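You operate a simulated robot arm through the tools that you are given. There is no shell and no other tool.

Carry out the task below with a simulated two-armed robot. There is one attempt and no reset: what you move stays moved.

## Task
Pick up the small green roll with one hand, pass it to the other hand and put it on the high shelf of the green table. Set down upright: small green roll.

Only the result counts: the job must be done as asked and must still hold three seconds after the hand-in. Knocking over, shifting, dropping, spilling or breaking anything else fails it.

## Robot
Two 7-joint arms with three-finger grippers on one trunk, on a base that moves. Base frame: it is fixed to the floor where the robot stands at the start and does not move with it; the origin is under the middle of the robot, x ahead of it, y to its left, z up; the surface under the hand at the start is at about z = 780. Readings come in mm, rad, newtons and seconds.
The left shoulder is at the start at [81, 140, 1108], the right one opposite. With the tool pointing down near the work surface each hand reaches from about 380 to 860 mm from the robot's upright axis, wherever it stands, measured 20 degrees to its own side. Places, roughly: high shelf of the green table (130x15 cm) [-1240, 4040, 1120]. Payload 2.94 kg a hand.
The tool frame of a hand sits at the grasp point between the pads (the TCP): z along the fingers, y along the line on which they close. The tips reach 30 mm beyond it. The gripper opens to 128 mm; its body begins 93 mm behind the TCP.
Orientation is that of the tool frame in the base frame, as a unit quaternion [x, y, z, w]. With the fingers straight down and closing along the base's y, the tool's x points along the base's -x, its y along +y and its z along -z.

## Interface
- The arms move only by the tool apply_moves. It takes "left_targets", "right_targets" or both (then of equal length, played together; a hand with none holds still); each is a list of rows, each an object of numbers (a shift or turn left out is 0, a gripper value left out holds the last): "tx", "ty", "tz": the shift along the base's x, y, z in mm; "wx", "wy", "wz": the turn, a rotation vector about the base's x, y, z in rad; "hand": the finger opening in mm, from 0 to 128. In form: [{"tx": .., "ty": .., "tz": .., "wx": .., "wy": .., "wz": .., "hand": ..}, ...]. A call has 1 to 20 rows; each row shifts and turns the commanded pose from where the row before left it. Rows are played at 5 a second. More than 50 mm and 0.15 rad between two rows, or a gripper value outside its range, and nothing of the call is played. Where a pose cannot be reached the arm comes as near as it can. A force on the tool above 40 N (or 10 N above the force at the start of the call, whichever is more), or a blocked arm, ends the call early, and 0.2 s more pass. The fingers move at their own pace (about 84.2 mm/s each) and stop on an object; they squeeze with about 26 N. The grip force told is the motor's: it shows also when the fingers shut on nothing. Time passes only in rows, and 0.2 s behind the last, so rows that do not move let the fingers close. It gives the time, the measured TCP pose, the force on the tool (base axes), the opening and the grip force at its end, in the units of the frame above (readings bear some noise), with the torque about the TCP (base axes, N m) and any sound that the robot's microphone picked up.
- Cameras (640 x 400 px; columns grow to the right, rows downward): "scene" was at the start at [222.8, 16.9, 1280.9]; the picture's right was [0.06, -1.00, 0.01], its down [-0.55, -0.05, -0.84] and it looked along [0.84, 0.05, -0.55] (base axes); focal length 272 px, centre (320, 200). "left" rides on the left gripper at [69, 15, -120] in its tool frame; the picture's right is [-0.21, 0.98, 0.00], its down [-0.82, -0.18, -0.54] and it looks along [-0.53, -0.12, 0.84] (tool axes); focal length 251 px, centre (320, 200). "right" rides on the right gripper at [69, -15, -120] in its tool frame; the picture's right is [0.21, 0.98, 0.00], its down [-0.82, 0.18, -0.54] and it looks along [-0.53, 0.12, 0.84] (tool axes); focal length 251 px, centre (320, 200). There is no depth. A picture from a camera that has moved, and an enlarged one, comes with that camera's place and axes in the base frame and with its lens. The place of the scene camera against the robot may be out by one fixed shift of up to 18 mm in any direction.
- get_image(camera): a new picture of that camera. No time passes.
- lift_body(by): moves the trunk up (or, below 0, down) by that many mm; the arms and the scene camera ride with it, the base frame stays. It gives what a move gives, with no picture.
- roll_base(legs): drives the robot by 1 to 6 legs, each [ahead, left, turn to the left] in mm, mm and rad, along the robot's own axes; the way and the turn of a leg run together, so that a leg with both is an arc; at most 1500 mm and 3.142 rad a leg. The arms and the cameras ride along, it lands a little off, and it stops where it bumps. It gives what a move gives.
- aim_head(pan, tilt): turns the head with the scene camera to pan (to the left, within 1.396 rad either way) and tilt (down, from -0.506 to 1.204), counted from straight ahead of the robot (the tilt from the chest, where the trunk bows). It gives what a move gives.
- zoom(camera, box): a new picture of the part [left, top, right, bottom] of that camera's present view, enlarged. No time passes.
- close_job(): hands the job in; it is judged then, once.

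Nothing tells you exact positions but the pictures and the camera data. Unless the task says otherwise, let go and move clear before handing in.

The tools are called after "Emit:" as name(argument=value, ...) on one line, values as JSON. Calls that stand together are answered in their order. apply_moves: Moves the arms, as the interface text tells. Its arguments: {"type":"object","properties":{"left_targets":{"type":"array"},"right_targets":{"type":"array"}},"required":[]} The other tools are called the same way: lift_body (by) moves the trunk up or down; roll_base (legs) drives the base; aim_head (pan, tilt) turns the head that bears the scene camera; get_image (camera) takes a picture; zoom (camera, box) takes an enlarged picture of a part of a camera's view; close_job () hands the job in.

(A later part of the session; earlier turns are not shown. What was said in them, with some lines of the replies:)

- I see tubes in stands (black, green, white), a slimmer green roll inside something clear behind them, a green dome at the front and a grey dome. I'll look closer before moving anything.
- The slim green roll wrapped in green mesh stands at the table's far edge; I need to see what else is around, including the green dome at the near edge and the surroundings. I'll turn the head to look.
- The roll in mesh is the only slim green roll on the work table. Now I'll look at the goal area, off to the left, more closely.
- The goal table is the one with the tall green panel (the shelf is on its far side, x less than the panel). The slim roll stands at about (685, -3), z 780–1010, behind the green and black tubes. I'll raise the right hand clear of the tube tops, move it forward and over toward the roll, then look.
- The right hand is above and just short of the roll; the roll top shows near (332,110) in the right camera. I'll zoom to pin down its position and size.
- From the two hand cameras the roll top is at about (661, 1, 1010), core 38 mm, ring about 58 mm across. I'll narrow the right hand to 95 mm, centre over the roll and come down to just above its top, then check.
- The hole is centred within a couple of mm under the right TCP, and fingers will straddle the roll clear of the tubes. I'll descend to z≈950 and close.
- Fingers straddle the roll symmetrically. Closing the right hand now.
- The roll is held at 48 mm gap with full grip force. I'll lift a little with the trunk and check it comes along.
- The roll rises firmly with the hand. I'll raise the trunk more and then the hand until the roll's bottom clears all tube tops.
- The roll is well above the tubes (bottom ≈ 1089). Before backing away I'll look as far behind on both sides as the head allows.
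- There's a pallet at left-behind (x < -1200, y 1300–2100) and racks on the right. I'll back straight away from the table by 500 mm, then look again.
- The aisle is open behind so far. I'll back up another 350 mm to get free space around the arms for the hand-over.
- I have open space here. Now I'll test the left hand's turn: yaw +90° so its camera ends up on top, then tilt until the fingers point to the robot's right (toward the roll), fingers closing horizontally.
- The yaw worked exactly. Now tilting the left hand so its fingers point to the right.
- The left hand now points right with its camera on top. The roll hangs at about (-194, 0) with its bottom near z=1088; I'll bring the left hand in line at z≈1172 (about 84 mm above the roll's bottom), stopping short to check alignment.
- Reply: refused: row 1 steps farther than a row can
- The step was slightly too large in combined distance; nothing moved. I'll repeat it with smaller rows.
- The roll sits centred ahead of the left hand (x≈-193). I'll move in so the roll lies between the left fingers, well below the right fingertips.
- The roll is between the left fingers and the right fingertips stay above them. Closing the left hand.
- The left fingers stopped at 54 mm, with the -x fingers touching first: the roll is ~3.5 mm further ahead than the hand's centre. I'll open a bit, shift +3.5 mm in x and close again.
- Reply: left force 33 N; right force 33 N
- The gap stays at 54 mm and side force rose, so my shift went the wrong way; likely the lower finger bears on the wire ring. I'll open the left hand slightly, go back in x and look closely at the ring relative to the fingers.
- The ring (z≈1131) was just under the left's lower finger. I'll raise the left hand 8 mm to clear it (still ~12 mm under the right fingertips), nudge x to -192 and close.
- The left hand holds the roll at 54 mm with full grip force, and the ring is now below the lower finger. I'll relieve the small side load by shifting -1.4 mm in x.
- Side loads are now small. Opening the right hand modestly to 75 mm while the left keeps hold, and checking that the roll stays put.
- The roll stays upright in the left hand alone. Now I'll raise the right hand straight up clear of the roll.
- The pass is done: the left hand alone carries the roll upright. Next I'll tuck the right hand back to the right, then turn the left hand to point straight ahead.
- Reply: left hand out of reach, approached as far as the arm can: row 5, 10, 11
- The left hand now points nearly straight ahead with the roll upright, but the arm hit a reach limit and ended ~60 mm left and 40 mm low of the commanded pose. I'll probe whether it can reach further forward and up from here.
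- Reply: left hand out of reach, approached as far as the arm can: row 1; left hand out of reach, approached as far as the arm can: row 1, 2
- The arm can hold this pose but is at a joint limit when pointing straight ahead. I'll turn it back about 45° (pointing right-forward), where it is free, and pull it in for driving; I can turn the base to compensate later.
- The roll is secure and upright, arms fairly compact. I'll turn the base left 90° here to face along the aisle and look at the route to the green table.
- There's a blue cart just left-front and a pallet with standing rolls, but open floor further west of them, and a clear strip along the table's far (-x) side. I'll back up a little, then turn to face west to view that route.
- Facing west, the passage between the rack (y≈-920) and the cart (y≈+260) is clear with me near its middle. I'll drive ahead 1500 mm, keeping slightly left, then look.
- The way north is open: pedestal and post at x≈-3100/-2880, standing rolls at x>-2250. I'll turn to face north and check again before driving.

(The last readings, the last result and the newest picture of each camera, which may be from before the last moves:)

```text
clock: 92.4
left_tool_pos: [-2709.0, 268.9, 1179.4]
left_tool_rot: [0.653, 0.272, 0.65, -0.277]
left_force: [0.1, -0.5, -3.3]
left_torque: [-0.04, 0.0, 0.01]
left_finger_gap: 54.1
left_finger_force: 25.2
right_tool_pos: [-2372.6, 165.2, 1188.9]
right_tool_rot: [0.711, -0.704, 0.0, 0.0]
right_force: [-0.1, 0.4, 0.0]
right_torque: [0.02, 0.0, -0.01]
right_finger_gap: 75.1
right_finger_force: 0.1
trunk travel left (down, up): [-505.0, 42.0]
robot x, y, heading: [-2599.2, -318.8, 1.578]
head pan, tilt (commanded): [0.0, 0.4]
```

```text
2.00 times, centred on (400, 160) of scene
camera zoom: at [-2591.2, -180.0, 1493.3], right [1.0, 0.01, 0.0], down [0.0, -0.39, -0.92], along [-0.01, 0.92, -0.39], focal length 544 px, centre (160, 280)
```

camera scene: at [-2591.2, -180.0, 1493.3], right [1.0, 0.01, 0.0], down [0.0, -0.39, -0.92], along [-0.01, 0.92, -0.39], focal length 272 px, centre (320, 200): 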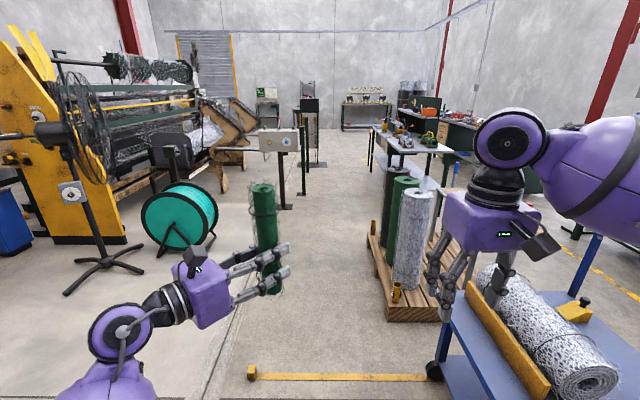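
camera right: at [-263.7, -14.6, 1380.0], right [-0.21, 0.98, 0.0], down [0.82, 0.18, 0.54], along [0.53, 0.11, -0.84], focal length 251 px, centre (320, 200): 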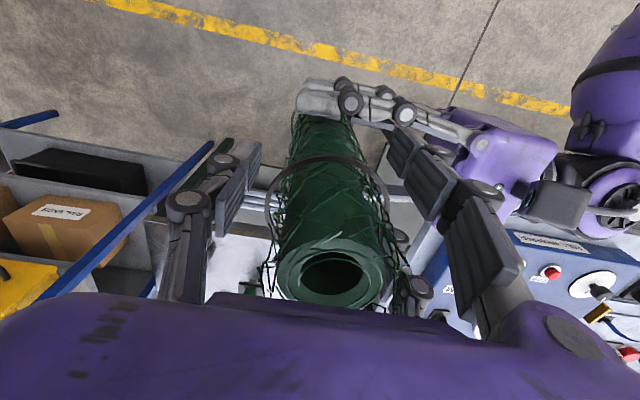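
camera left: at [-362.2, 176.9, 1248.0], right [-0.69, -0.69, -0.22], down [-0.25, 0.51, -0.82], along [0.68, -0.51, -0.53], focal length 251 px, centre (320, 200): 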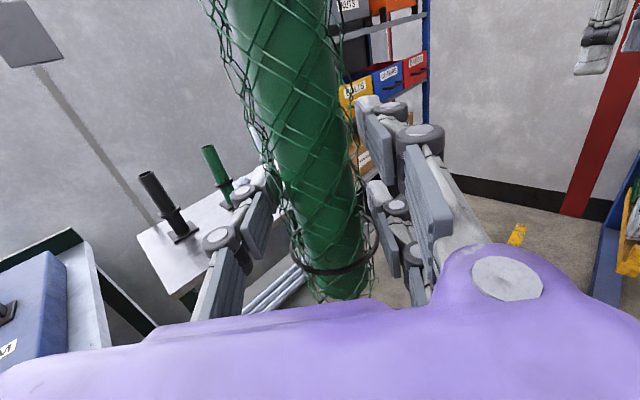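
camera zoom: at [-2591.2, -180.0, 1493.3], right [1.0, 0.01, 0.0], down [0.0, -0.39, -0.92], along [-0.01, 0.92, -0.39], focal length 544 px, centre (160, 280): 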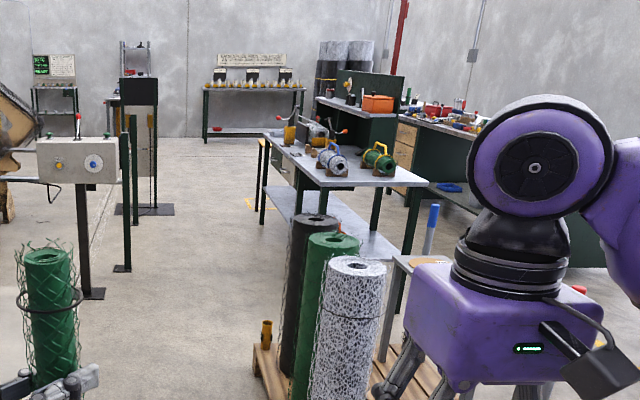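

Clear path north along x≈-2600, with the pallet at x≥-2180 and the table at x≥-1740. I can see the shelf with an orange box at its south end. Driving north past the pallet, then I'll check.

Emit:
roll_base(legs=[[1400, 0, -0.008], [1340, 0, 0]])

Emit:
get_image(camera="scene")

Emit:
aim_head(pan=-0.6, tilt=0.3)

Emit:
get_image(camera="scene")

Emit:
zoom(camera="scene", box=[140, 60, 500, 285])

```text
clock: 105.6
left_tool_pos: [-2713.9, 2998.4, 1178.2]
left_tool_rot: [0.653, 0.271, 0.652, -0.274]
left_force: [-0.4, -1.0, -2.7]
left_torque: [-0.03, 0.02, 0.02]
left_finger_gap: 54.0
left_finger_force: 26.2
right_tool_pos: [-2379.6, 2893.5, 1188.2]
right_tool_rot: [0.707, -0.707, 0.0, 0.0]
right_force: [0.7, 0.0, 0.0]
right_torque: [0.02, 0.0, -0.01]
right_finger_gap: 74.7
right_finger_force: 0.1
trunk travel left (down, up): [-505.0, 42.0]
robot x, y, heading: [-2614.7, 2415.0, 1.572]
head pan, tilt (commanded): [0.0, 0.4]
```

```text
taken
camera scene: at [-2600.2, 2549.7, 1493.4], right [1.0, 0.0, 0.0], down [0.0, -0.39, -0.92], along [0.0, 0.92, -0.39], focal length 272 px, centre (320, 200)
```

scene: 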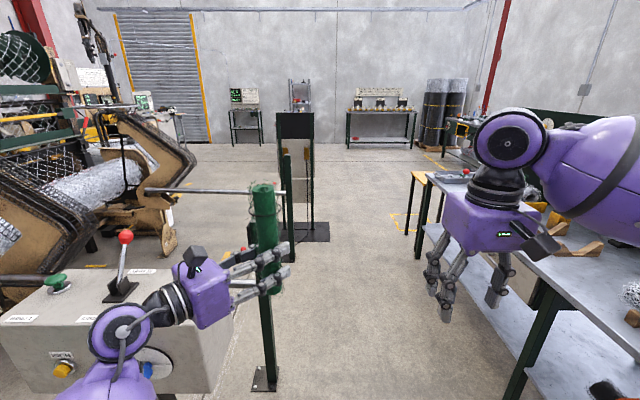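

```text
clock: 106.6
left_tool_pos: [-2713.1, 2997.8, 1178.5]
left_tool_rot: [0.653, 0.271, 0.652, -0.274]
left_force: [-0.3, 0.1, -2.5]
left_torque: [-0.04, -0.02, 0.0]
left_finger_gap: 54.2
left_finger_force: 26.3
right_tool_pos: [-2377.8, 2894.3, 1189.9]
right_tool_rot: [0.708, -0.706, 0.0, 0.0]
right_force: [0.1, 0.2, -0.3]
right_torque: [0.01, -0.01, 0.02]
right_finger_gap: 75.0
right_finger_force: 0.1
trunk travel left (down, up): [-505.0, 42.0]
robot x, y, heading: [-2610.4, 2413.0, 1.573]
head pan, tilt (commanded): [-0.6, 0.3]
```

```text
taken
camera scene: at [-2547.6, 2534.3, 1502.6], right [0.83, -0.56, 0.0], down [-0.17, -0.24, -0.96], along [0.54, 0.79, -0.3], focal length 272 px, centre (320, 200)
```

scene: 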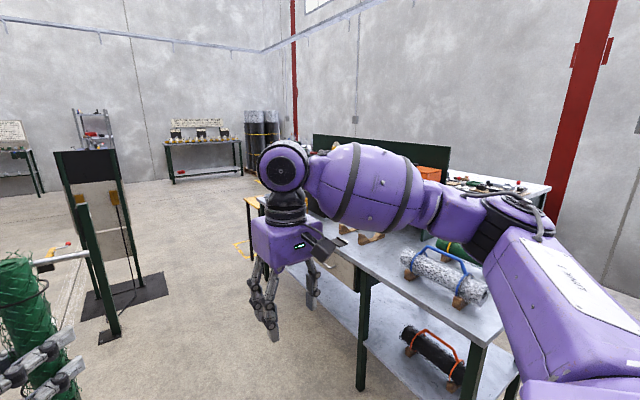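

```text
1.78 times, centred on (320, 172) of scene
camera zoom: at [-2547.6, 2534.3, 1502.6], right [0.83, -0.56, 0.0], down [-0.17, -0.24, -0.96], along [0.54, 0.79, -0.3], focal length 484 px, centre (320, 249)
```

zoom: 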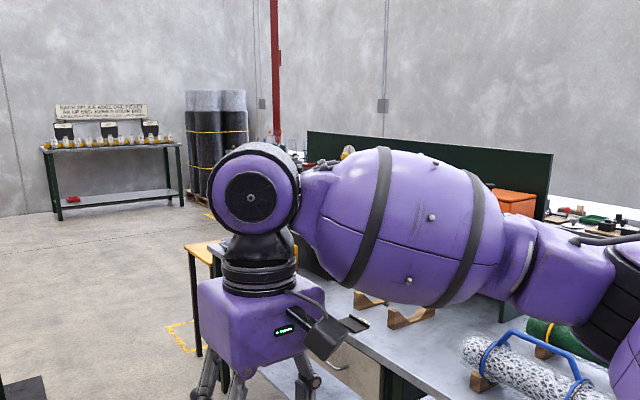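

The control box with a lever is close on my left, so I'll first strafe right away from it, then go north alongside the table.

Emit:
roll_base(legs=[[0, -330, 0]])

Emit:
roll_base(legs=[[1450, 0, 0]])

Emit:
aim_head(pan=-1.2, tilt=0.3)

Emit:
get_image(camera="scene")

Emit:
aim_head(pan=-0.2, tilt=0.4)

Emit:
get_image(camera="scene")

```text
clock: 109.8
left_tool_pos: [-2433.2, 3004.7, 1176.9]
left_tool_rot: [0.655, 0.269, 0.652, -0.272]
left_force: [-0.5, -0.7, -2.6]
left_torque: [0.02, 0.0, -0.03]
left_finger_gap: 54.4
left_finger_force: 25.9
right_tool_pos: [-2100.2, 2897.9, 1189.4]
right_tool_rot: [-0.706, 0.708, 0.001, 0.001]
right_force: [-0.4, -0.2, 0.2]
right_torque: [0.0, -0.04, 0.0]
right_finger_gap: 75.2
right_finger_force: 0.1
trunk travel left (down, up): [-505.0, 42.0]
robot x, y, heading: [-2328.8, 2416.3, 1.569]
head pan, tilt (commanded): [-0.6, 0.3]
stopped in leg 1: the robot was blocked; the commanded pose is now the measured one
```

```text
clock: 116.9
left_tool_pos: [-2431.0, 4448.6, 1178.1]
left_tool_rot: [0.654, 0.27, 0.652, -0.273]
left_force: [-0.3, -0.3, -2.8]
left_torque: [-0.03, -0.01, 0.0]
left_finger_gap: 54.2
left_finger_force: 25.7
right_tool_pos: [-2097.4, 4342.5, 1189.1]
right_tool_rot: [0.708, -0.706, -0.001, -0.001]
right_force: [-0.8, 0.2, -0.1]
right_torque: [0.04, -0.01, 0.02]
right_finger_gap: 75.3
right_finger_force: 0.0
trunk travel left (down, up): [-505.0, 42.0]
robot x, y, heading: [-2324.5, 3861.2, 1.565]
head pan, tilt (commanded): [-0.6, 0.3]
```

```text
clock: 117.9
left_tool_pos: [-2431.4, 4448.0, 1178.5]
left_tool_rot: [0.654, 0.271, 0.651, -0.274]
left_force: [0.3, -0.5, -2.9]
left_torque: [-0.02, 0.0, -0.04]
left_finger_gap: 54.2
left_finger_force: 25.7
right_tool_pos: [-2095.6, 4341.9, 1188.8]
right_tool_rot: [0.708, -0.707, -0.001, -0.001]
right_force: [-0.2, 0.0, -0.3]
right_torque: [-0.01, -0.01, -0.01]
right_finger_gap: 75.3
right_finger_force: 0.0
trunk travel left (down, up): [-505.0, 42.0]
robot x, y, heading: [-2323.3, 3859.3, 1.565]
head pan, tilt (commanded): [-1.201, 0.3]
```

```text
taken
camera scene: at [-2230.2, 3939.7, 1502.6], right [0.36, -0.93, 0.0], down [-0.28, -0.11, -0.96], along [0.89, 0.35, -0.3], focal length 272 px, centre (320, 200)
```

scene: 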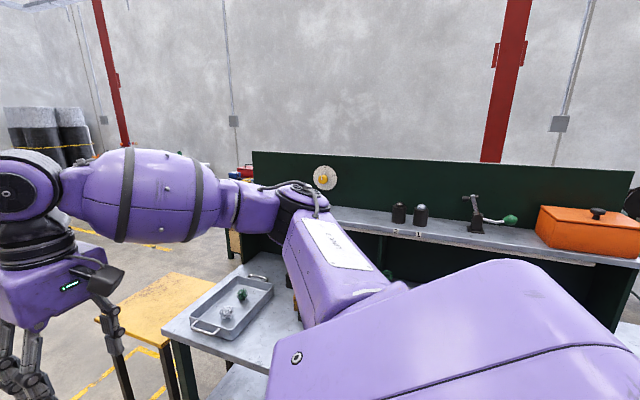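

```text
clock: 119.2
left_tool_pos: [-2428.0, 4447.9, 1177.8]
left_tool_rot: [0.654, 0.27, 0.652, -0.273]
left_force: [0.5, 0.2, -2.7]
left_torque: [-0.02, 0.0, 0.0]
left_finger_gap: 54.4
left_finger_force: 26.3
right_tool_pos: [-2095.5, 4341.8, 1187.5]
right_tool_rot: [0.707, -0.707, 0.0, 0.0]
right_force: [0.5, -0.4, -0.2]
right_torque: [-0.01, 0.01, 0.0]
right_finger_gap: 75.2
right_finger_force: 0.0
trunk travel left (down, up): [-505.0, 42.0]
robot x, y, heading: [-2327.2, 3857.0, 1.57]
head pan, tilt (commanded): [-0.201, 0.4]
```

```text
taken
camera scene: at [-2298.7, 3996.6, 1493.3], right [0.98, -0.2, 0.0], down [-0.08, -0.38, -0.92], along [0.18, 0.9, -0.39], focal length 272 px, centre (320, 200)
```

scene: 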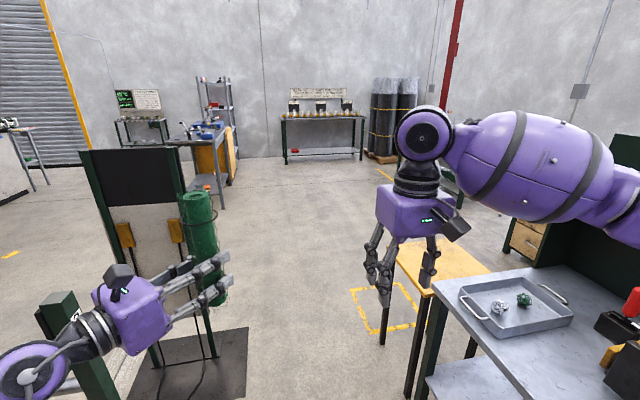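

The strafe stopped 40 mm early against something (I'll check behind later). I'm now beside the table at (-2327, 3857); the shelf shows an orange box, a tool with a green knob and two dark cylinders. I'll turn right to face the shelf.

Emit:
roll_base(legs=[[0, 0, -0.785], [0, 0, -0.785]])

Emit:
aim_head(pan=0.0, tilt=0.3)

Emit:
get_image(camera="scene")

Emit:
aim_head(pan=-1.3, tilt=0.3)

Emit:
get_image(camera="scene")

```text
clock: 123.7
left_tool_pos: [-1739.8, 3969.6, 1178.6]
left_tool_rot: [0.655, -0.268, 0.655, 0.265]
left_force: [-0.2, 0.4, -2.2]
left_torque: [0.0, 0.04, 0.0]
left_finger_gap: 54.0
left_finger_force: 26.4
right_tool_pos: [-1842.8, 3634.4, 1188.3]
right_tool_rot: [-0.006, 1.0, 0.0, 0.0]
right_force: [0.6, -0.7, 0.3]
right_torque: [0.03, 0.0, 0.02]
right_finger_gap: 75.2
right_finger_force: 0.0
trunk travel left (down, up): [-505.0, 42.0]
robot x, y, heading: [-2329.7, 3858.8, 0.01]
head pan, tilt (commanded): [-0.201, 0.4]
```

```text
clock: 124.4
left_tool_pos: [-1738.7, 3969.2, 1177.7]
left_tool_rot: [0.655, -0.267, 0.656, 0.264]
left_force: [0.1, -0.1, -2.8]
left_torque: [0.0, 0.03, 0.0]
left_finger_gap: 54.1
left_finger_force: 25.9
right_tool_pos: [-1841.7, 3633.5, 1188.3]
right_tool_rot: [-0.006, 1.0, 0.0, 0.001]
right_force: [-0.6, -0.6, -0.4]
right_torque: [-0.03, 0.01, 0.0]
right_finger_gap: 75.1
right_finger_force: 0.1
trunk travel left (down, up): [-505.0, 42.0]
robot x, y, heading: [-2326.0, 3860.8, 0.011]
head pan, tilt (commanded): [0.0, 0.3]
```

```text
taken
camera scene: at [-2172.0, 3855.4, 1502.6], right [0.01, -1.0, 0.0], down [-0.3, 0.0, -0.96], along [0.96, 0.01, -0.3], focal length 272 px, centre (320, 200)
```

scene: 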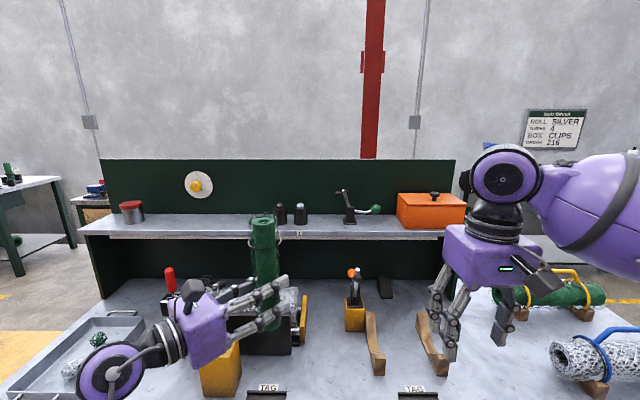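

```text
clock: 125.9
left_tool_pos: [-1739.3, 3971.1, 1177.2]
left_tool_rot: [0.655, -0.267, 0.655, 0.264]
left_force: [-0.1, -0.2, -3.2]
left_torque: [0.0, 0.02, -0.03]
left_finger_gap: 54.0
left_finger_force: 26.0
right_tool_pos: [-1841.2, 3634.9, 1188.1]
right_tool_rot: [-0.006, 1.0, 0.001, 0.0]
right_force: [-0.3, -0.8, -0.4]
right_torque: [0.02, 0.03, -0.01]
right_finger_gap: 74.8
right_finger_force: 0.0
trunk travel left (down, up): [-505.0, 42.0]
robot x, y, heading: [-2329.0, 3858.4, 0.013]
head pan, tilt (commanded): [-1.3, 0.3]
```

```text
taken
camera scene: at [-2239.4, 3764.9, 1502.6], right [-0.96, -0.28, 0.0], down [-0.08, 0.28, -0.96], along [0.27, -0.92, -0.3], focal length 272 px, centre (320, 200)
```

scene: 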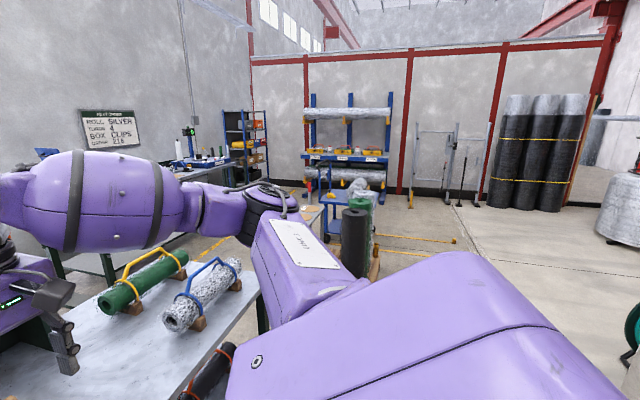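

Nothing behind has been disturbed. The shelf has a red-lid can (y≈4550), two dark bottles (y≈3930–4000), a lever tool and the orange box; the stretch y≈4050–4480 is free, so I'll aim for about (-1245, 4140). Let me zoom on the shelf.

Emit:
aim_head(pan=0.0, tilt=0.3)

Emit:
zoom(camera="scene", box=[90, 150, 350, 300])

Emit:
zoom(camera="scene", box=[150, 240, 400, 400])

```text
clock: 127.4
left_tool_pos: [-1738.9, 3969.3, 1176.7]
left_tool_rot: [0.655, -0.267, 0.655, 0.264]
left_force: [-0.4, 0.6, -1.9]
left_torque: [-0.02, 0.04, 0.0]
left_finger_gap: 54.0
left_finger_force: 26.0
right_tool_pos: [-1842.2, 3635.4, 1189.2]
right_tool_rot: [-0.006, 1.0, 0.0, 0.001]
right_force: [0.4, 0.5, -0.3]
right_torque: [0.0, 0.0, 0.03]
right_finger_gap: 75.0
right_finger_force: 0.1
trunk travel left (down, up): [-505.0, 42.0]
robot x, y, heading: [-2326.2, 3857.9, 0.009]
head pan, tilt (commanded): [0.0, 0.3]
```

```text
2.46 times, centred on (220, 225) of scene
camera zoom: at [-2172.0, 3855.5, 1502.6], right [0.01, -1.0, 0.0], down [-0.3, 0.0, -0.96], along [0.96, 0.01, -0.3], focal length 670 px, centre (566, 138)
```

zoom: 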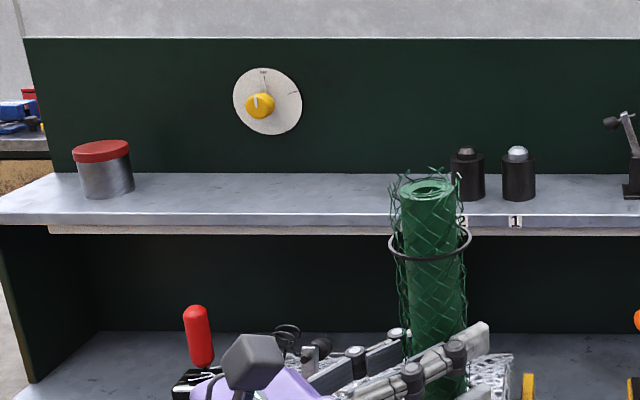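

```text
2.50 times, centred on (275, 320) of scene
camera zoom: at [-2172.0, 3855.5, 1502.6], right [0.01, -1.0, 0.0], down [-0.3, 0.0, -0.96], along [0.96, 0.01, -0.3], focal length 680 px, centre (432, -100)
```

zoom: 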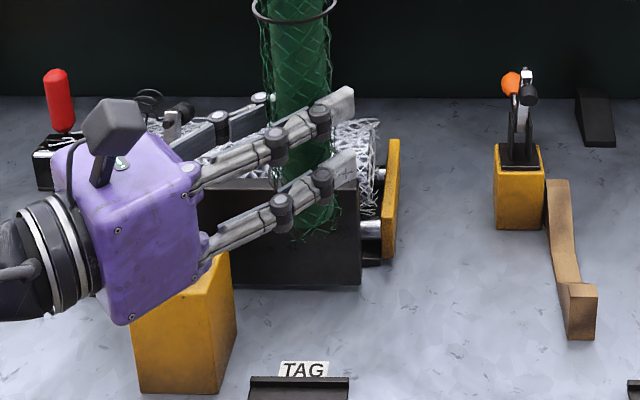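

The free stretch is clear between the can and the bottles. I'll raise the trunk and the left hand so the roll's bottom clears the shelf height, then look down at the table's near edge.

Emit:
lift_body(by=40)

Emit:
apply_moves(left_targets=[{"tz": 15}, {"tz": 15}, {}])

Emit:
aim_head(pan=0.0, tilt=0.9)

Emit:
get_image(camera="scene")

```text
clock: 128.2
left_tool_pos: [-1738.3, 3971.1, 1215.0]
left_tool_rot: [0.656, -0.266, 0.654, 0.265]
left_force: [-0.3, -0.2, -3.2]
left_torque: [-0.01, 0.0, -0.01]
left_finger_gap: 54.1
left_finger_force: 26.5
right_tool_pos: [-1841.9, 3633.9, 1228.0]
right_tool_rot: [-0.006, 1.0, 0.0, 0.0]
right_force: [0.1, 0.7, -0.1]
right_torque: [-0.05, 0.04, 0.02]
right_finger_gap: 75.0
right_finger_force: 0.0
trunk travel left (down, up): [-545.0, 2.0]
robot x, y, heading: [-2326.5, 3860.7, 0.015]
head pan, tilt (commanded): [0.0, 0.3]
```

```text
clock: 129.0
left_tool_pos: [-1740.2, 3970.7, 1247.6]
left_tool_rot: [0.655, -0.267, 0.656, 0.264]
left_force: [-0.3, -0.7, -2.3]
left_torque: [0.02, 0.0, 0.03]
left_finger_gap: 54.0
left_finger_force: 25.8
right_tool_pos: [-1842.2, 3633.7, 1228.7]
right_tool_rot: [-0.006, 1.0, 0.0, 0.001]
right_force: [0.5, 0.9, -0.5]
right_torque: [0.01, -0.02, 0.04]
right_finger_gap: 74.7
right_finger_force: 0.2
trunk travel left (down, up): [-545.0, 2.0]
robot x, y, heading: [-2331.6, 3860.5, 0.011]
head pan, tilt (commanded): [0.0, 0.3]
```

```text
clock: 130.0
left_tool_pos: [-1739.7, 3970.4, 1247.9]
left_tool_rot: [0.655, -0.268, 0.655, 0.264]
left_force: [-0.4, -0.4, -2.7]
left_torque: [0.02, 0.01, 0.01]
left_finger_gap: 54.1
left_finger_force: 25.6
right_tool_pos: [-1841.9, 3635.4, 1227.7]
right_tool_rot: [-0.006, 1.0, 0.0, 0.001]
right_force: [-0.4, -0.7, 0.5]
right_torque: [-0.01, -0.02, 0.04]
right_finger_gap: 74.9
right_finger_force: 0.1
trunk travel left (down, up): [-545.0, 2.0]
robot x, y, heading: [-2326.1, 3860.9, 0.011]
head pan, tilt (commanded): [0.0, 0.901]
```

```text
taken
camera scene: at [-2237.5, 3854.9, 1491.7], right [0.01, -1.0, 0.0], down [-0.78, -0.01, -0.62], along [0.62, 0.01, -0.78], focal length 272 px, centre (320, 200)
```

scene: 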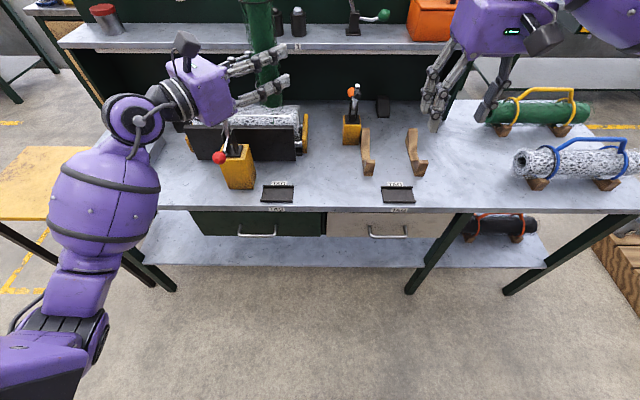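

The table's front edge is at x≈-1770 (drawer handles ≈-1800). I'll strafe left 150 mm to line up with the free slot and move ahead 240 mm.

Emit:
roll_base(legs=[[0, 150, -0.01], [240, 0, 0]])

Emit:
get_image(camera="scene")

Emit:
aim_head(pan=0.1, tilt=0.4)

Emit:
get_image(camera="scene")

Emit:
get_image(camera="left")

```text
clock: 133.3
left_tool_pos: [-1503.1, 4115.4, 1249.0]
left_tool_rot: [0.653, -0.271, 0.654, 0.268]
left_force: [-0.7, 0.1, -1.7]
left_torque: [0.01, 0.05, -0.03]
left_finger_gap: 54.3
left_finger_force: 25.8
right_tool_pos: [-1607.4, 3781.5, 1229.7]
right_tool_rot: [-0.002, 1.0, 0.0, 0.001]
right_force: [-0.3, 0.2, -0.3]
right_torque: [0.02, 0.0, 0.01]
right_finger_gap: 75.0
right_finger_force: 0.0
trunk travel left (down, up): [-545.0, 2.0]
robot x, y, heading: [-2091.5, 4009.9, 0.001]
head pan, tilt (commanded): [0.0, 0.901]
```

```text
taken
camera scene: at [-2001.6, 4004.8, 1491.7], right [0.0, -1.0, 0.0], down [-0.78, 0.0, -0.62], along [0.62, 0.0, -0.78], focal length 272 px, centre (320, 200)
```

scene: 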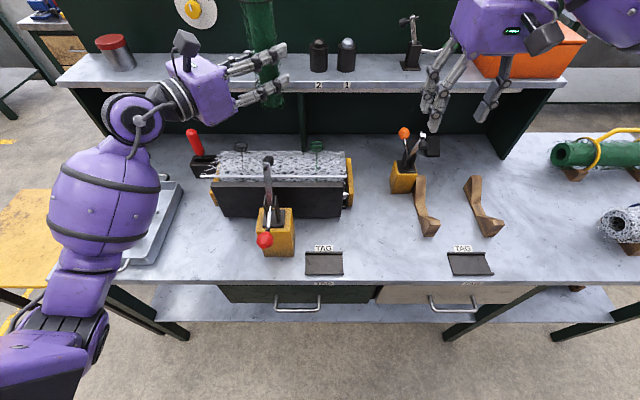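

```text
clock: 134.3
left_tool_pos: [-1503.7, 4115.5, 1247.3]
left_tool_rot: [0.654, -0.27, 0.654, 0.268]
left_force: [0.2, 0.0, -2.0]
left_torque: [0.02, 0.0, -0.01]
left_finger_gap: 54.2
left_finger_force: 26.2
right_tool_pos: [-1608.3, 3779.8, 1229.8]
right_tool_rot: [-0.001, 1.0, 0.0, 0.001]
right_force: [-0.7, -0.4, 0.6]
right_torque: [-0.03, -0.02, 0.04]
right_finger_gap: 75.0
right_finger_force: 0.0
trunk travel left (down, up): [-545.0, 2.0]
robot x, y, heading: [-2092.4, 4009.8, -0.0]
head pan, tilt (commanded): [0.099, 0.4]
```

```text
taken
camera scene: at [-1984.4, 4014.1, 1534.6], right [0.1, -0.99, 0.0], down [-0.39, -0.04, -0.92], along [0.92, 0.09, -0.39], focal length 272 px, centre (320, 200)
```

scene: 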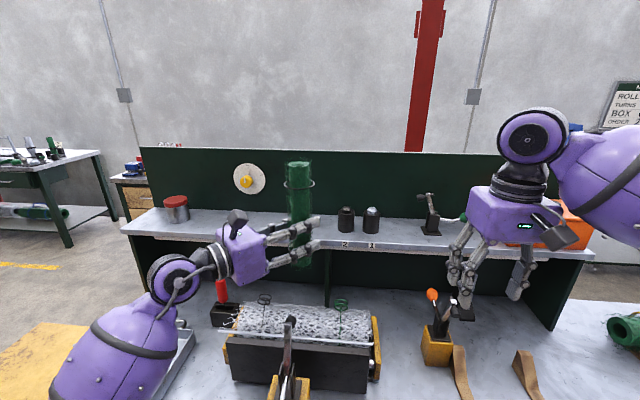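

```text
taken
camera left: at [-1597.9, 4188.5, 1317.5], right [-0.69, -0.69, -0.22], down [-0.26, 0.51, -0.82], along [0.68, -0.51, -0.53], focal length 251 px, centre (320, 200)
```

left: 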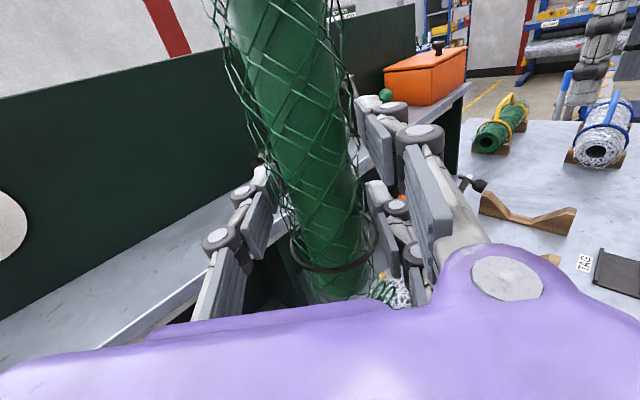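

I'm at (-2092, 4010) with the roll at about (-1500, 4111), bottom ~36 mm above shelf height. The shelf edge is at x≈-1312, bottle "2" ends at y≈4037. I'll move the hand forward in two stages, first to x≈-1370.

Emit:
apply_moves(left_targets=[{"tx": 35, "ty": 8}, {"tx": 35, "ty": 8}, {"tx": 35, "ty": 8}, {"tx": 30, "ty": 8}, {}])

Emit:
get_image(camera="scene")

Emit:
get_image(camera="left")

```text
clock: 135.5
left_tool_pos: [-1367.0, 4147.7, 1247.9]
left_tool_rot: [0.654, -0.271, 0.655, 0.266]
left_force: [0.3, -0.5, -2.2]
left_torque: [0.01, 0.05, 0.02]
left_finger_gap: 54.3
left_finger_force: 26.0
right_tool_pos: [-1608.0, 3780.5, 1229.7]
right_tool_rot: [-0.001, 1.0, -0.001, 0.001]
right_force: [-1.3, 0.3, -0.5]
right_torque: [-0.03, 0.02, 0.01]
right_finger_gap: 75.0
right_finger_force: 0.1
trunk travel left (down, up): [-545.0, 2.0]
robot x, y, heading: [-2090.2, 4009.9, 0.005]
head pan, tilt (commanded): [0.099, 0.4]
```

```text
taken
camera scene: at [-1984.8, 4014.1, 1534.7], right [0.1, -0.99, 0.0], down [-0.39, -0.04, -0.92], along [0.92, 0.09, -0.39], focal length 272 px, centre (320, 200)
```

scene: 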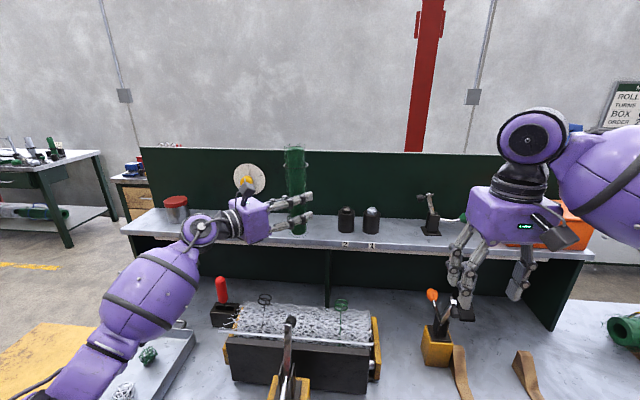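

```text
taken
camera left: at [-1463.4, 4220.7, 1317.7], right [-0.69, -0.69, -0.22], down [-0.26, 0.51, -0.82], along [0.68, -0.51, -0.53], focal length 251 px, centre (320, 200)
```

left: 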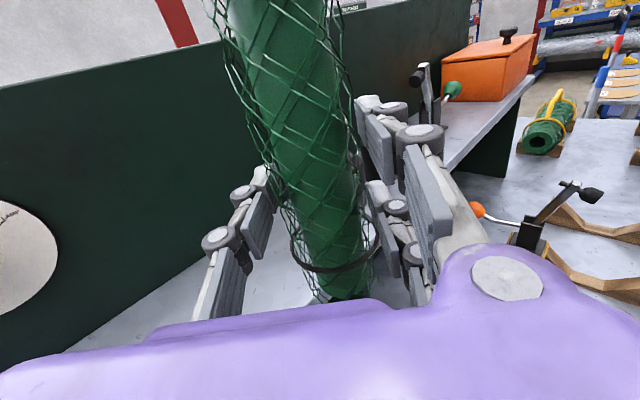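

Tracking exactly; the roll is over the shelf's front edge with room all round. Moving on to the final spot above the shelf.

Emit:
apply_moves(left_targets=[{"tx": 30, "ty": 2}, {"tx": 30, "ty": 2}, {"tx": 30, "ty": 2}, {"tx": 26}, {}])

Emit:
get_image(camera="scene")

Emit:
zoom(camera="scene", box=[220, 130, 400, 260])

Emit:
get_image(camera="left")

```text
clock: 136.7
left_tool_pos: [-1251.8, 4154.0, 1246.9]
left_tool_rot: [0.654, -0.271, 0.654, 0.267]
left_force: [0.1, 0.4, -2.7]
left_torque: [0.0, 0.03, -0.01]
left_finger_gap: 54.3
left_finger_force: 26.0
right_tool_pos: [-1607.6, 3781.3, 1229.9]
right_tool_rot: [-0.002, 1.0, 0.001, 0.001]
right_force: [-0.7, 0.6, 0.8]
right_torque: [-0.02, -0.02, -0.02]
right_finger_gap: 75.0
right_finger_force: 0.2
trunk travel left (down, up): [-545.0, 2.0]
robot x, y, heading: [-2086.9, 4012.4, 0.007]
head pan, tilt (commanded): [0.099, 0.4]
```

```text
taken
camera scene: at [-1984.6, 4014.5, 1534.7], right [0.1, -0.99, 0.0], down [-0.39, -0.04, -0.92], along [0.92, 0.09, -0.39], focal length 272 px, centre (320, 200)
```

scene: 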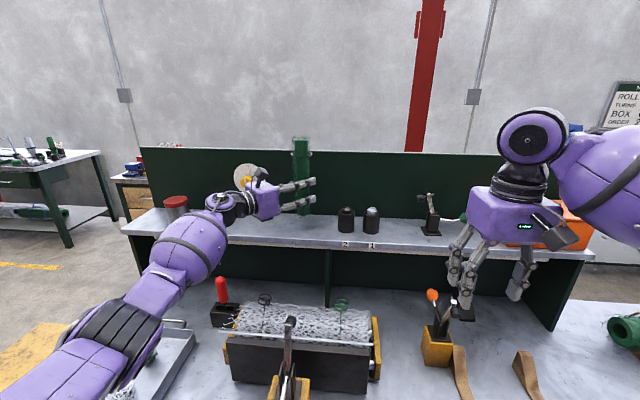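

```text
3.08 times, centred on (310, 195) of scene
camera zoom: at [-1984.6, 4014.5, 1534.7], right [0.1, -0.99, 0.0], down [-0.39, -0.04, -0.92], along [0.92, 0.09, -0.39], focal length 837 px, centre (351, 215)
```

zoom: 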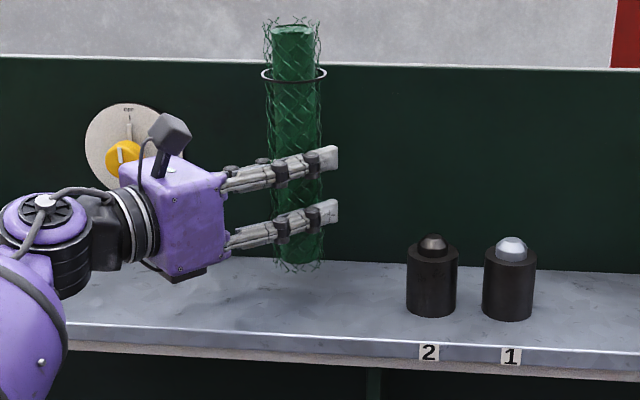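

```text
taken
camera left: at [-1347.0, 4226.5, 1316.9], right [-0.69, -0.69, -0.22], down [-0.26, 0.51, -0.82], along [0.68, -0.51, -0.53], focal length 251 px, centre (320, 200)
```

left: 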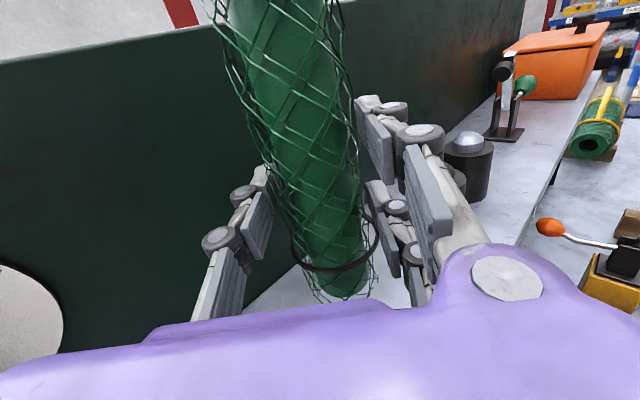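

The roll hangs over a free spot on the shelf, vertical, about 36 mm above it. I'll lower most of the way now.

Emit:
apply_moves(left_targets=[{"tz": -8}, {"tz": -8}, {"tz": -6}, {"tz": -4}, {}])

Emit:
zoom(camera="scene", box=[220, 130, 400, 260])

Emit:
zoom(camera="left", box=[200, 150, 460, 320])

```text
clock: 137.9
left_tool_pos: [-1249.6, 4155.0, 1220.9]
left_tool_rot: [0.654, -0.27, 0.654, 0.267]
left_force: [-0.4, 0.3, -2.9]
left_torque: [0.0, 0.03, 0.01]
left_finger_gap: 54.1
left_finger_force: 26.5
right_tool_pos: [-1607.5, 3781.0, 1229.4]
right_tool_rot: [-0.001, 1.0, 0.001, 0.001]
right_force: [0.1, -0.1, 0.2]
right_torque: [0.0, -0.01, -0.05]
right_finger_gap: 75.1
right_finger_force: 0.1
trunk travel left (down, up): [-545.0, 2.0]
robot x, y, heading: [-2086.3, 4008.7, -0.0]
head pan, tilt (commanded): [0.099, 0.4]
```

```text
3.08 times, centred on (310, 195) of scene
camera zoom: at [-1984.0, 4014.1, 1534.6], right [0.1, -0.99, 0.0], down [-0.39, -0.04, -0.92], along [0.92, 0.09, -0.39], focal length 837 px, centre (351, 215)
```

zoom: 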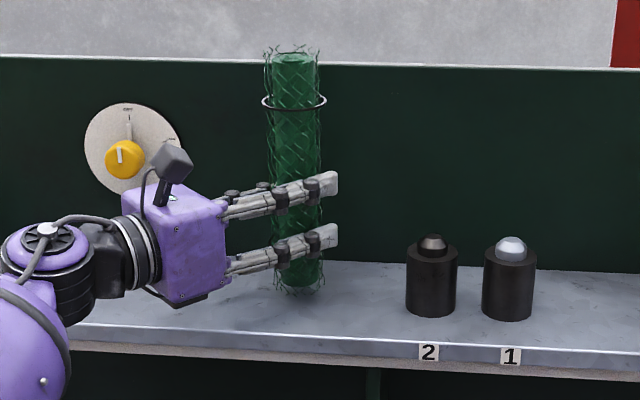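

```text
2.35 times, centred on (330, 235) of left
camera zoom: at [-1346.6, 4226.5, 1291.3], right [-0.69, -0.69, -0.22], down [-0.26, 0.51, -0.82], along [0.68, -0.51, -0.53], focal length 592 px, centre (296, 118)
```

zoom: 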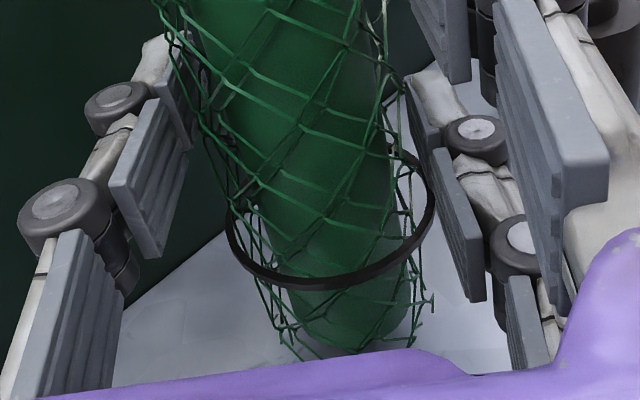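

No contact yet at TCP z≈1221. I'll lower in small steps while watching the vertical force.

Emit:
apply_moves(left_targets=[{"tz": -2}, {"tz": -2}, {"tz": -2}, {}])

Emit:
apply_moves(left_targets=[{"tz": -1.5}, {"tz": -1.5}, {}])

```text
clock: 138.9
left_tool_pos: [-1251.3, 4154.1, 1216.1]
left_tool_rot: [0.654, -0.271, 0.654, 0.268]
left_force: [-0.8, 0.1, -1.3]
left_torque: [0.01, 0.02, 0.01]
left_finger_gap: 54.0
left_finger_force: 25.6
right_tool_pos: [-1607.4, 3780.9, 1228.3]
right_tool_rot: [-0.002, 1.0, -0.001, 0.002]
right_force: [-0.2, 0.0, -0.4]
right_torque: [0.01, -0.04, -0.02]
right_finger_gap: 75.0
right_finger_force: 0.1
trunk travel left (down, up): [-545.0, 2.0]
robot x, y, heading: [-2091.9, 4012.1, 0.003]
head pan, tilt (commanded): [0.099, 0.4]
```

```text
clock: 139.7
left_tool_pos: [-1251.1, 4154.3, 1212.6]
left_tool_rot: [0.654, -0.271, 0.654, 0.267]
left_force: [0.2, -0.8, -2.2]
left_torque: [0.03, 0.05, -0.01]
left_finger_gap: 53.9
left_finger_force: 25.9
right_tool_pos: [-1606.5, 3780.4, 1228.7]
right_tool_rot: [-0.002, 1.0, 0.001, 0.001]
right_force: [-0.5, -0.7, -0.4]
right_torque: [0.01, 0.01, 0.02]
right_finger_gap: 74.9
right_finger_force: 0.1
trunk travel left (down, up): [-545.0, 2.0]
robot x, y, heading: [-2090.1, 4012.4, -0.0]
head pan, tilt (commanded): [0.099, 0.4]
```

Still free (force about the roll's weight). Continuing down in small steps.

Emit:
apply_moves(left_targets=[{"tz": -1.5}, {"tz": -1.5}, {}])

Emit:
apply_moves(left_targets=[{"tz": -1}, {"tz": -1}, {}])

Emit:
zoom(camera="scene", box=[260, 180, 360, 260])

```text
clock: 140.5
left_tool_pos: [-1251.0, 4152.9, 1210.3]
left_tool_rot: [0.654, -0.27, 0.655, 0.267]
left_force: [0.7, 0.4, -0.7]
left_torque: [-0.01, -0.05, 0.02]
left_finger_gap: 53.7
left_finger_force: 26.2
right_tool_pos: [-1606.8, 3780.7, 1228.9]
right_tool_rot: [-0.001, 1.0, 0.0, 0.001]
right_force: [0.4, 0.4, 0.1]
right_torque: [-0.02, 0.03, -0.01]
right_finger_gap: 75.0
right_finger_force: 0.0
trunk travel left (down, up): [-545.0, 2.0]
robot x, y, heading: [-2090.6, 4007.5, 0.003]
head pan, tilt (commanded): [0.099, 0.4]
```

```text
clock: 141.3
left_tool_pos: [-1251.1, 4155.1, 1211.5]
left_tool_rot: [0.653, -0.271, 0.655, 0.267]
left_force: [2.8, 0.7, 8.1]
left_torque: [0.1, -0.04, -0.02]
left_finger_gap: 53.8
left_finger_force: 26.2
right_tool_pos: [-1607.1, 3780.6, 1228.0]
right_tool_rot: [-0.001, 1.0, 0.001, 0.001]
right_force: [0.0, 0.5, -0.2]
right_torque: [0.01, -0.03, 0.01]
right_finger_gap: 75.2
right_finger_force: 0.1
trunk travel left (down, up): [-545.0, 2.0]
robot x, y, heading: [-2090.2, 4011.7, 0.002]
head pan, tilt (commanded): [0.099, 0.4]
```

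```text
5.00 times, centred on (310, 220) of scene
camera zoom: at [-1985.0, 4013.9, 1534.8], right [0.1, -0.99, 0.0], down [-0.39, -0.04, -0.92], along [0.92, 0.09, -0.39], focal length 1360 px, centre (370, 100)
```

zoom: 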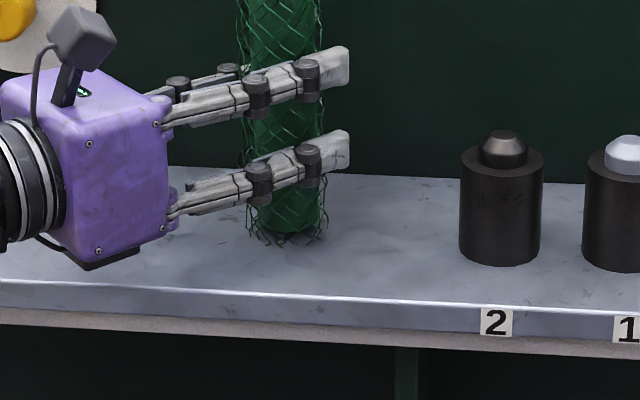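

The roll has touched the shelf (vertical force rose to +8 N). I'll ease up slightly and then open the fingers gradually.

Emit:
apply_moves(left_targets=[{"tz": 0.6}, {}, {}])

Emit:
apply_moves(left_targets=[{"hand": 55}, {"hand": 57}, {"hand": 59}, {"hand": 62}, {"hand": 66}, {"hand": 70}, {}, {}])

Emit:
zoom(camera="scene", box=[220, 130, 400, 260])

Emit:
get_image(camera="left")

```text
clock: 142.1
left_tool_pos: [-1251.3, 4152.9, 1211.4]
left_tool_rot: [0.653, -0.271, 0.655, 0.266]
left_force: [4.2, 0.1, 10.6]
left_torque: [0.0, -0.13, -0.02]
left_finger_gap: 54.1
left_finger_force: 25.8
right_tool_pos: [-1607.8, 3779.8, 1229.0]
right_tool_rot: [-0.002, 1.0, 0.0, 0.0]
right_force: [0.0, -0.6, -0.8]
right_torque: [0.02, 0.01, 0.02]
right_finger_gap: 75.1
right_finger_force: 0.1
trunk travel left (down, up): [-545.0, 2.0]
robot x, y, heading: [-2089.4, 4010.9, 0.004]
head pan, tilt (commanded): [0.099, 0.4]
```

```text
clock: 143.9
left_tool_pos: [-1251.3, 4153.6, 1207.4]
left_tool_rot: [0.654, -0.271, 0.654, 0.267]
left_force: [0.6, -1.2, 0.3]
left_torque: [-0.03, -0.06, 0.02]
left_finger_gap: 70.0
left_finger_force: 0.0
right_tool_pos: [-1605.7, 3780.5, 1228.6]
right_tool_rot: [-0.001, 1.0, -0.001, 0.001]
right_force: [-0.3, -0.1, 0.2]
right_torque: [-0.02, -0.03, -0.05]
right_finger_gap: 75.1
right_finger_force: 0.0
trunk travel left (down, up): [-545.0, 2.0]
robot x, y, heading: [-2085.8, 4012.0, -0.002]
head pan, tilt (commanded): [0.099, 0.4]
```

```text
3.08 times, centred on (310, 195) of scene
camera zoom: at [-1984.3, 4014.0, 1534.6], right [0.1, -0.99, 0.0], down [-0.39, -0.04, -0.92], along [0.92, 0.09, -0.39], focal length 837 px, centre (351, 215)
```

zoom: 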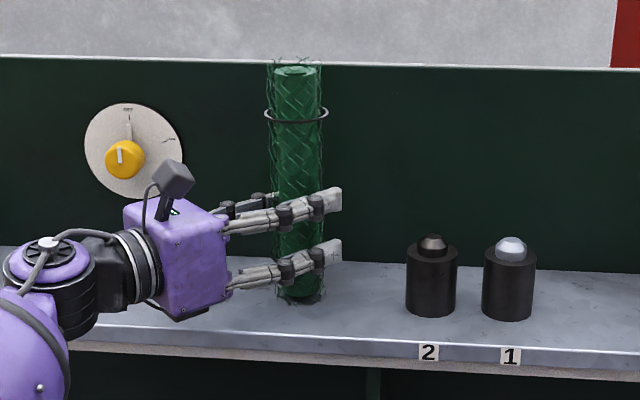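

```text
taken
camera left: at [-1346.7, 4226.4, 1278.0], right [-0.69, -0.69, -0.22], down [-0.26, 0.51, -0.82], along [0.68, -0.51, -0.53], focal length 251 px, centre (320, 200)
```

left: 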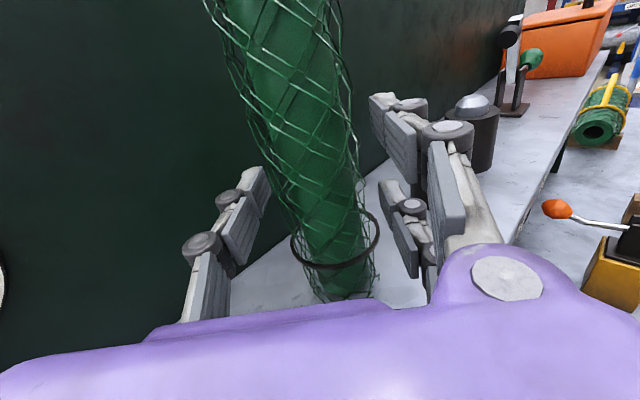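

The roll stands upright on the shelf by itself, and hand forces are nil. I'll open a little more and back straight out along the finger direction.

Emit:
apply_moves(left_targets=[{"hand": 78}, {"hand": 84}, {}, {"tx": -7, "ty": 7}, {"tx": -7, "ty": 7}, {"tx": -10, "ty": 10}])

Emit:
get_image(camera="left")

Emit:
zoom(camera="scene", box=[220, 130, 400, 260])

```text
clock: 145.3
left_tool_pos: [-1275.4, 4179.1, 1208.7]
left_tool_rot: [0.654, -0.27, 0.654, 0.267]
left_force: [-0.5, 0.6, 0.0]
left_torque: [-0.01, 0.0, 0.0]
left_finger_gap: 84.1
left_finger_force: 0.0
right_tool_pos: [-1608.1, 3781.6, 1228.9]
right_tool_rot: [-0.002, 1.0, 0.0, 0.0]
right_force: [0.0, -0.4, 0.0]
right_torque: [0.03, 0.0, -0.01]
right_finger_gap: 75.0
right_finger_force: 0.1
trunk travel left (down, up): [-545.0, 2.0]
robot x, y, heading: [-2084.3, 4011.8, 0.005]
head pan, tilt (commanded): [0.099, 0.4]
```

```text
taken
camera left: at [-1371.3, 4251.2, 1278.6], right [-0.69, -0.69, -0.22], down [-0.25, 0.51, -0.82], along [0.68, -0.51, -0.53], focal length 251 px, centre (320, 200)
```

left: 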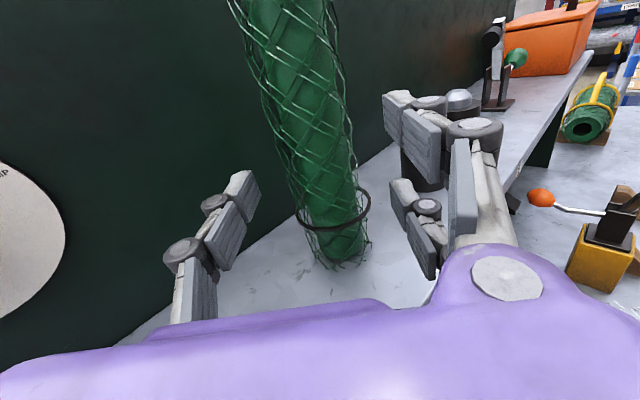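

```text
3.08 times, centred on (310, 195) of scene
camera zoom: at [-1984.8, 4014.7, 1534.7], right [0.1, -0.99, 0.0], down [-0.39, -0.04, -0.92], along [0.92, 0.09, -0.39], focal length 837 px, centre (351, 215)
```

zoom: 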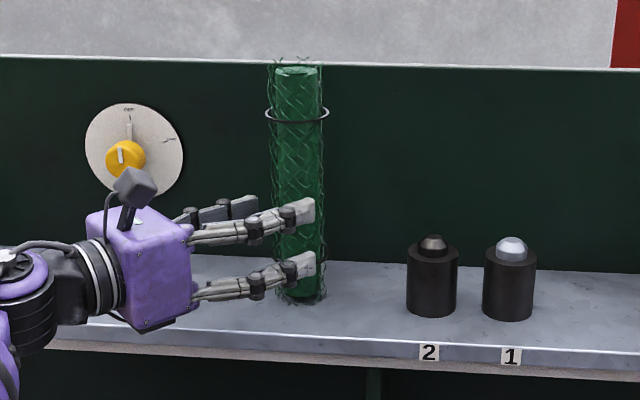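

The roll stays put as the fingers slide away. Continuing the retreat, then pulling the hand back away from the shelf.

Emit:
apply_moves(left_targets=[{"tx": -15, "ty": 15}, {"tx": -15, "ty": 15}, {"tx": -20, "ty": 15}, {"tx": -30, "ty": 10}, {"tx": -40}, {"tx": -40, "tz": 10}, {"tx": -40, "tz": 10}])

Emit:
get_image(camera="scene")

Emit:
zoom(camera="scene", box=[220, 130, 400, 260])

Emit:
get_image(camera="left")

```text
clock: 146.9
left_tool_pos: [-1477.2, 4232.6, 1230.0]
left_tool_rot: [0.653, -0.271, 0.655, 0.266]
left_force: [0.0, 0.2, 0.0]
left_torque: [0.01, 0.0, 0.01]
left_finger_gap: 83.8
left_finger_force: 0.0
right_tool_pos: [-1608.4, 3781.3, 1228.3]
right_tool_rot: [-0.002, 1.0, 0.0, 0.002]
right_force: [-0.3, -0.5, 0.7]
right_torque: [0.01, -0.05, 0.02]
right_finger_gap: 74.8
right_finger_force: 0.1
trunk travel left (down, up): [-545.0, 2.0]
robot x, y, heading: [-2089.6, 4011.2, 0.002]
head pan, tilt (commanded): [0.099, 0.4]
```

```text
taken
camera scene: at [-1986.4, 4014.5, 1534.8], right [0.1, -0.99, 0.0], down [-0.39, -0.04, -0.92], along [0.92, 0.09, -0.39], focal length 272 px, centre (320, 200)
```

scene: 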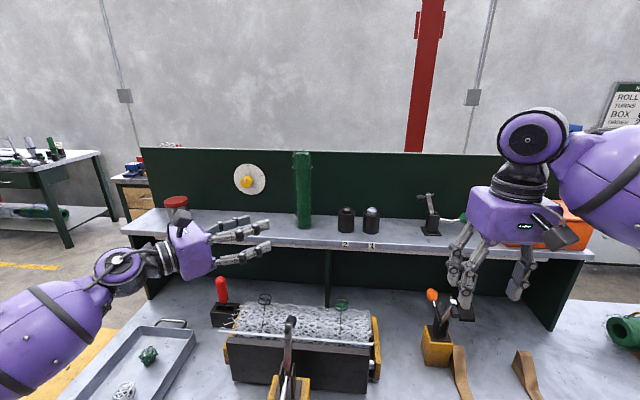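

```text
3.08 times, centred on (310, 195) of scene
camera zoom: at [-1986.4, 4014.5, 1534.8], right [0.1, -0.99, 0.0], down [-0.39, -0.04, -0.92], along [0.92, 0.09, -0.39], focal length 837 px, centre (351, 215)
```

zoom: 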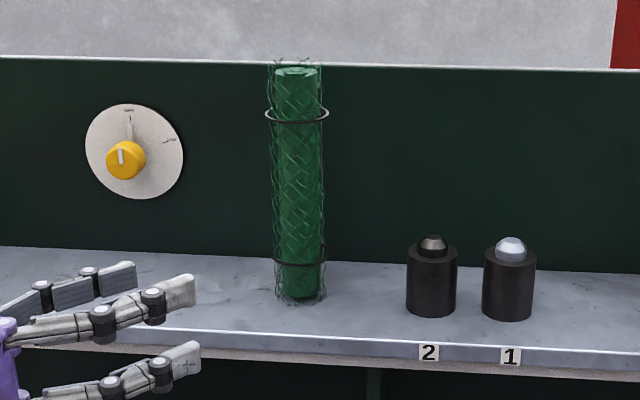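

```text
taken
camera left: at [-1572.6, 4305.7, 1299.6], right [-0.69, -0.69, -0.22], down [-0.25, 0.51, -0.82], along [0.68, -0.51, -0.53], focal length 251 px, centre (320, 200)
```

left: 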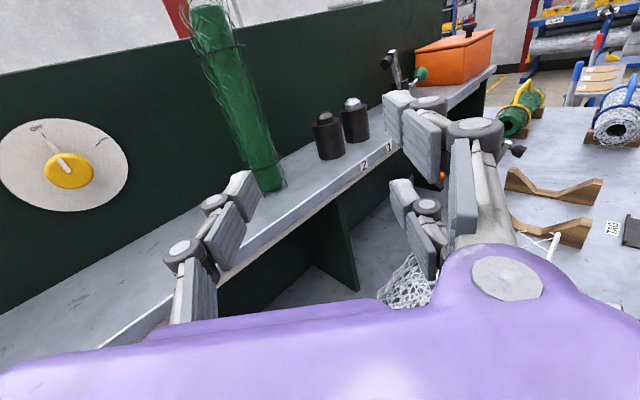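

The small green roll stands upright on the high shelf at about (-1247, 4150), well clear of the bottles and can. Both hands are empty and clear, so I'm handing the job in.

Emit:
close_job()

```text
The job is handed in.
```

The small green roll is standing upright on the high shelf of the green table, at about x = -1247, y = 4150, in the free stretch between bottle "2" and the red-lid can. I've handed the job in; it returned no verdict.

- **Pass:** The right hand picked it up from above. The left hand took it from the side and set it down.
- **After release:** The last pictures show it standing on its own, with both hands empty and clear of it.
- **Possible contact:** While strafing past the pallet near (-2330, 2415), the base was blocked and stopped about 40 mm short. I could not see what it touched. Looking back afterwards, nothing had fallen, but I cannot rule out a small shift there.
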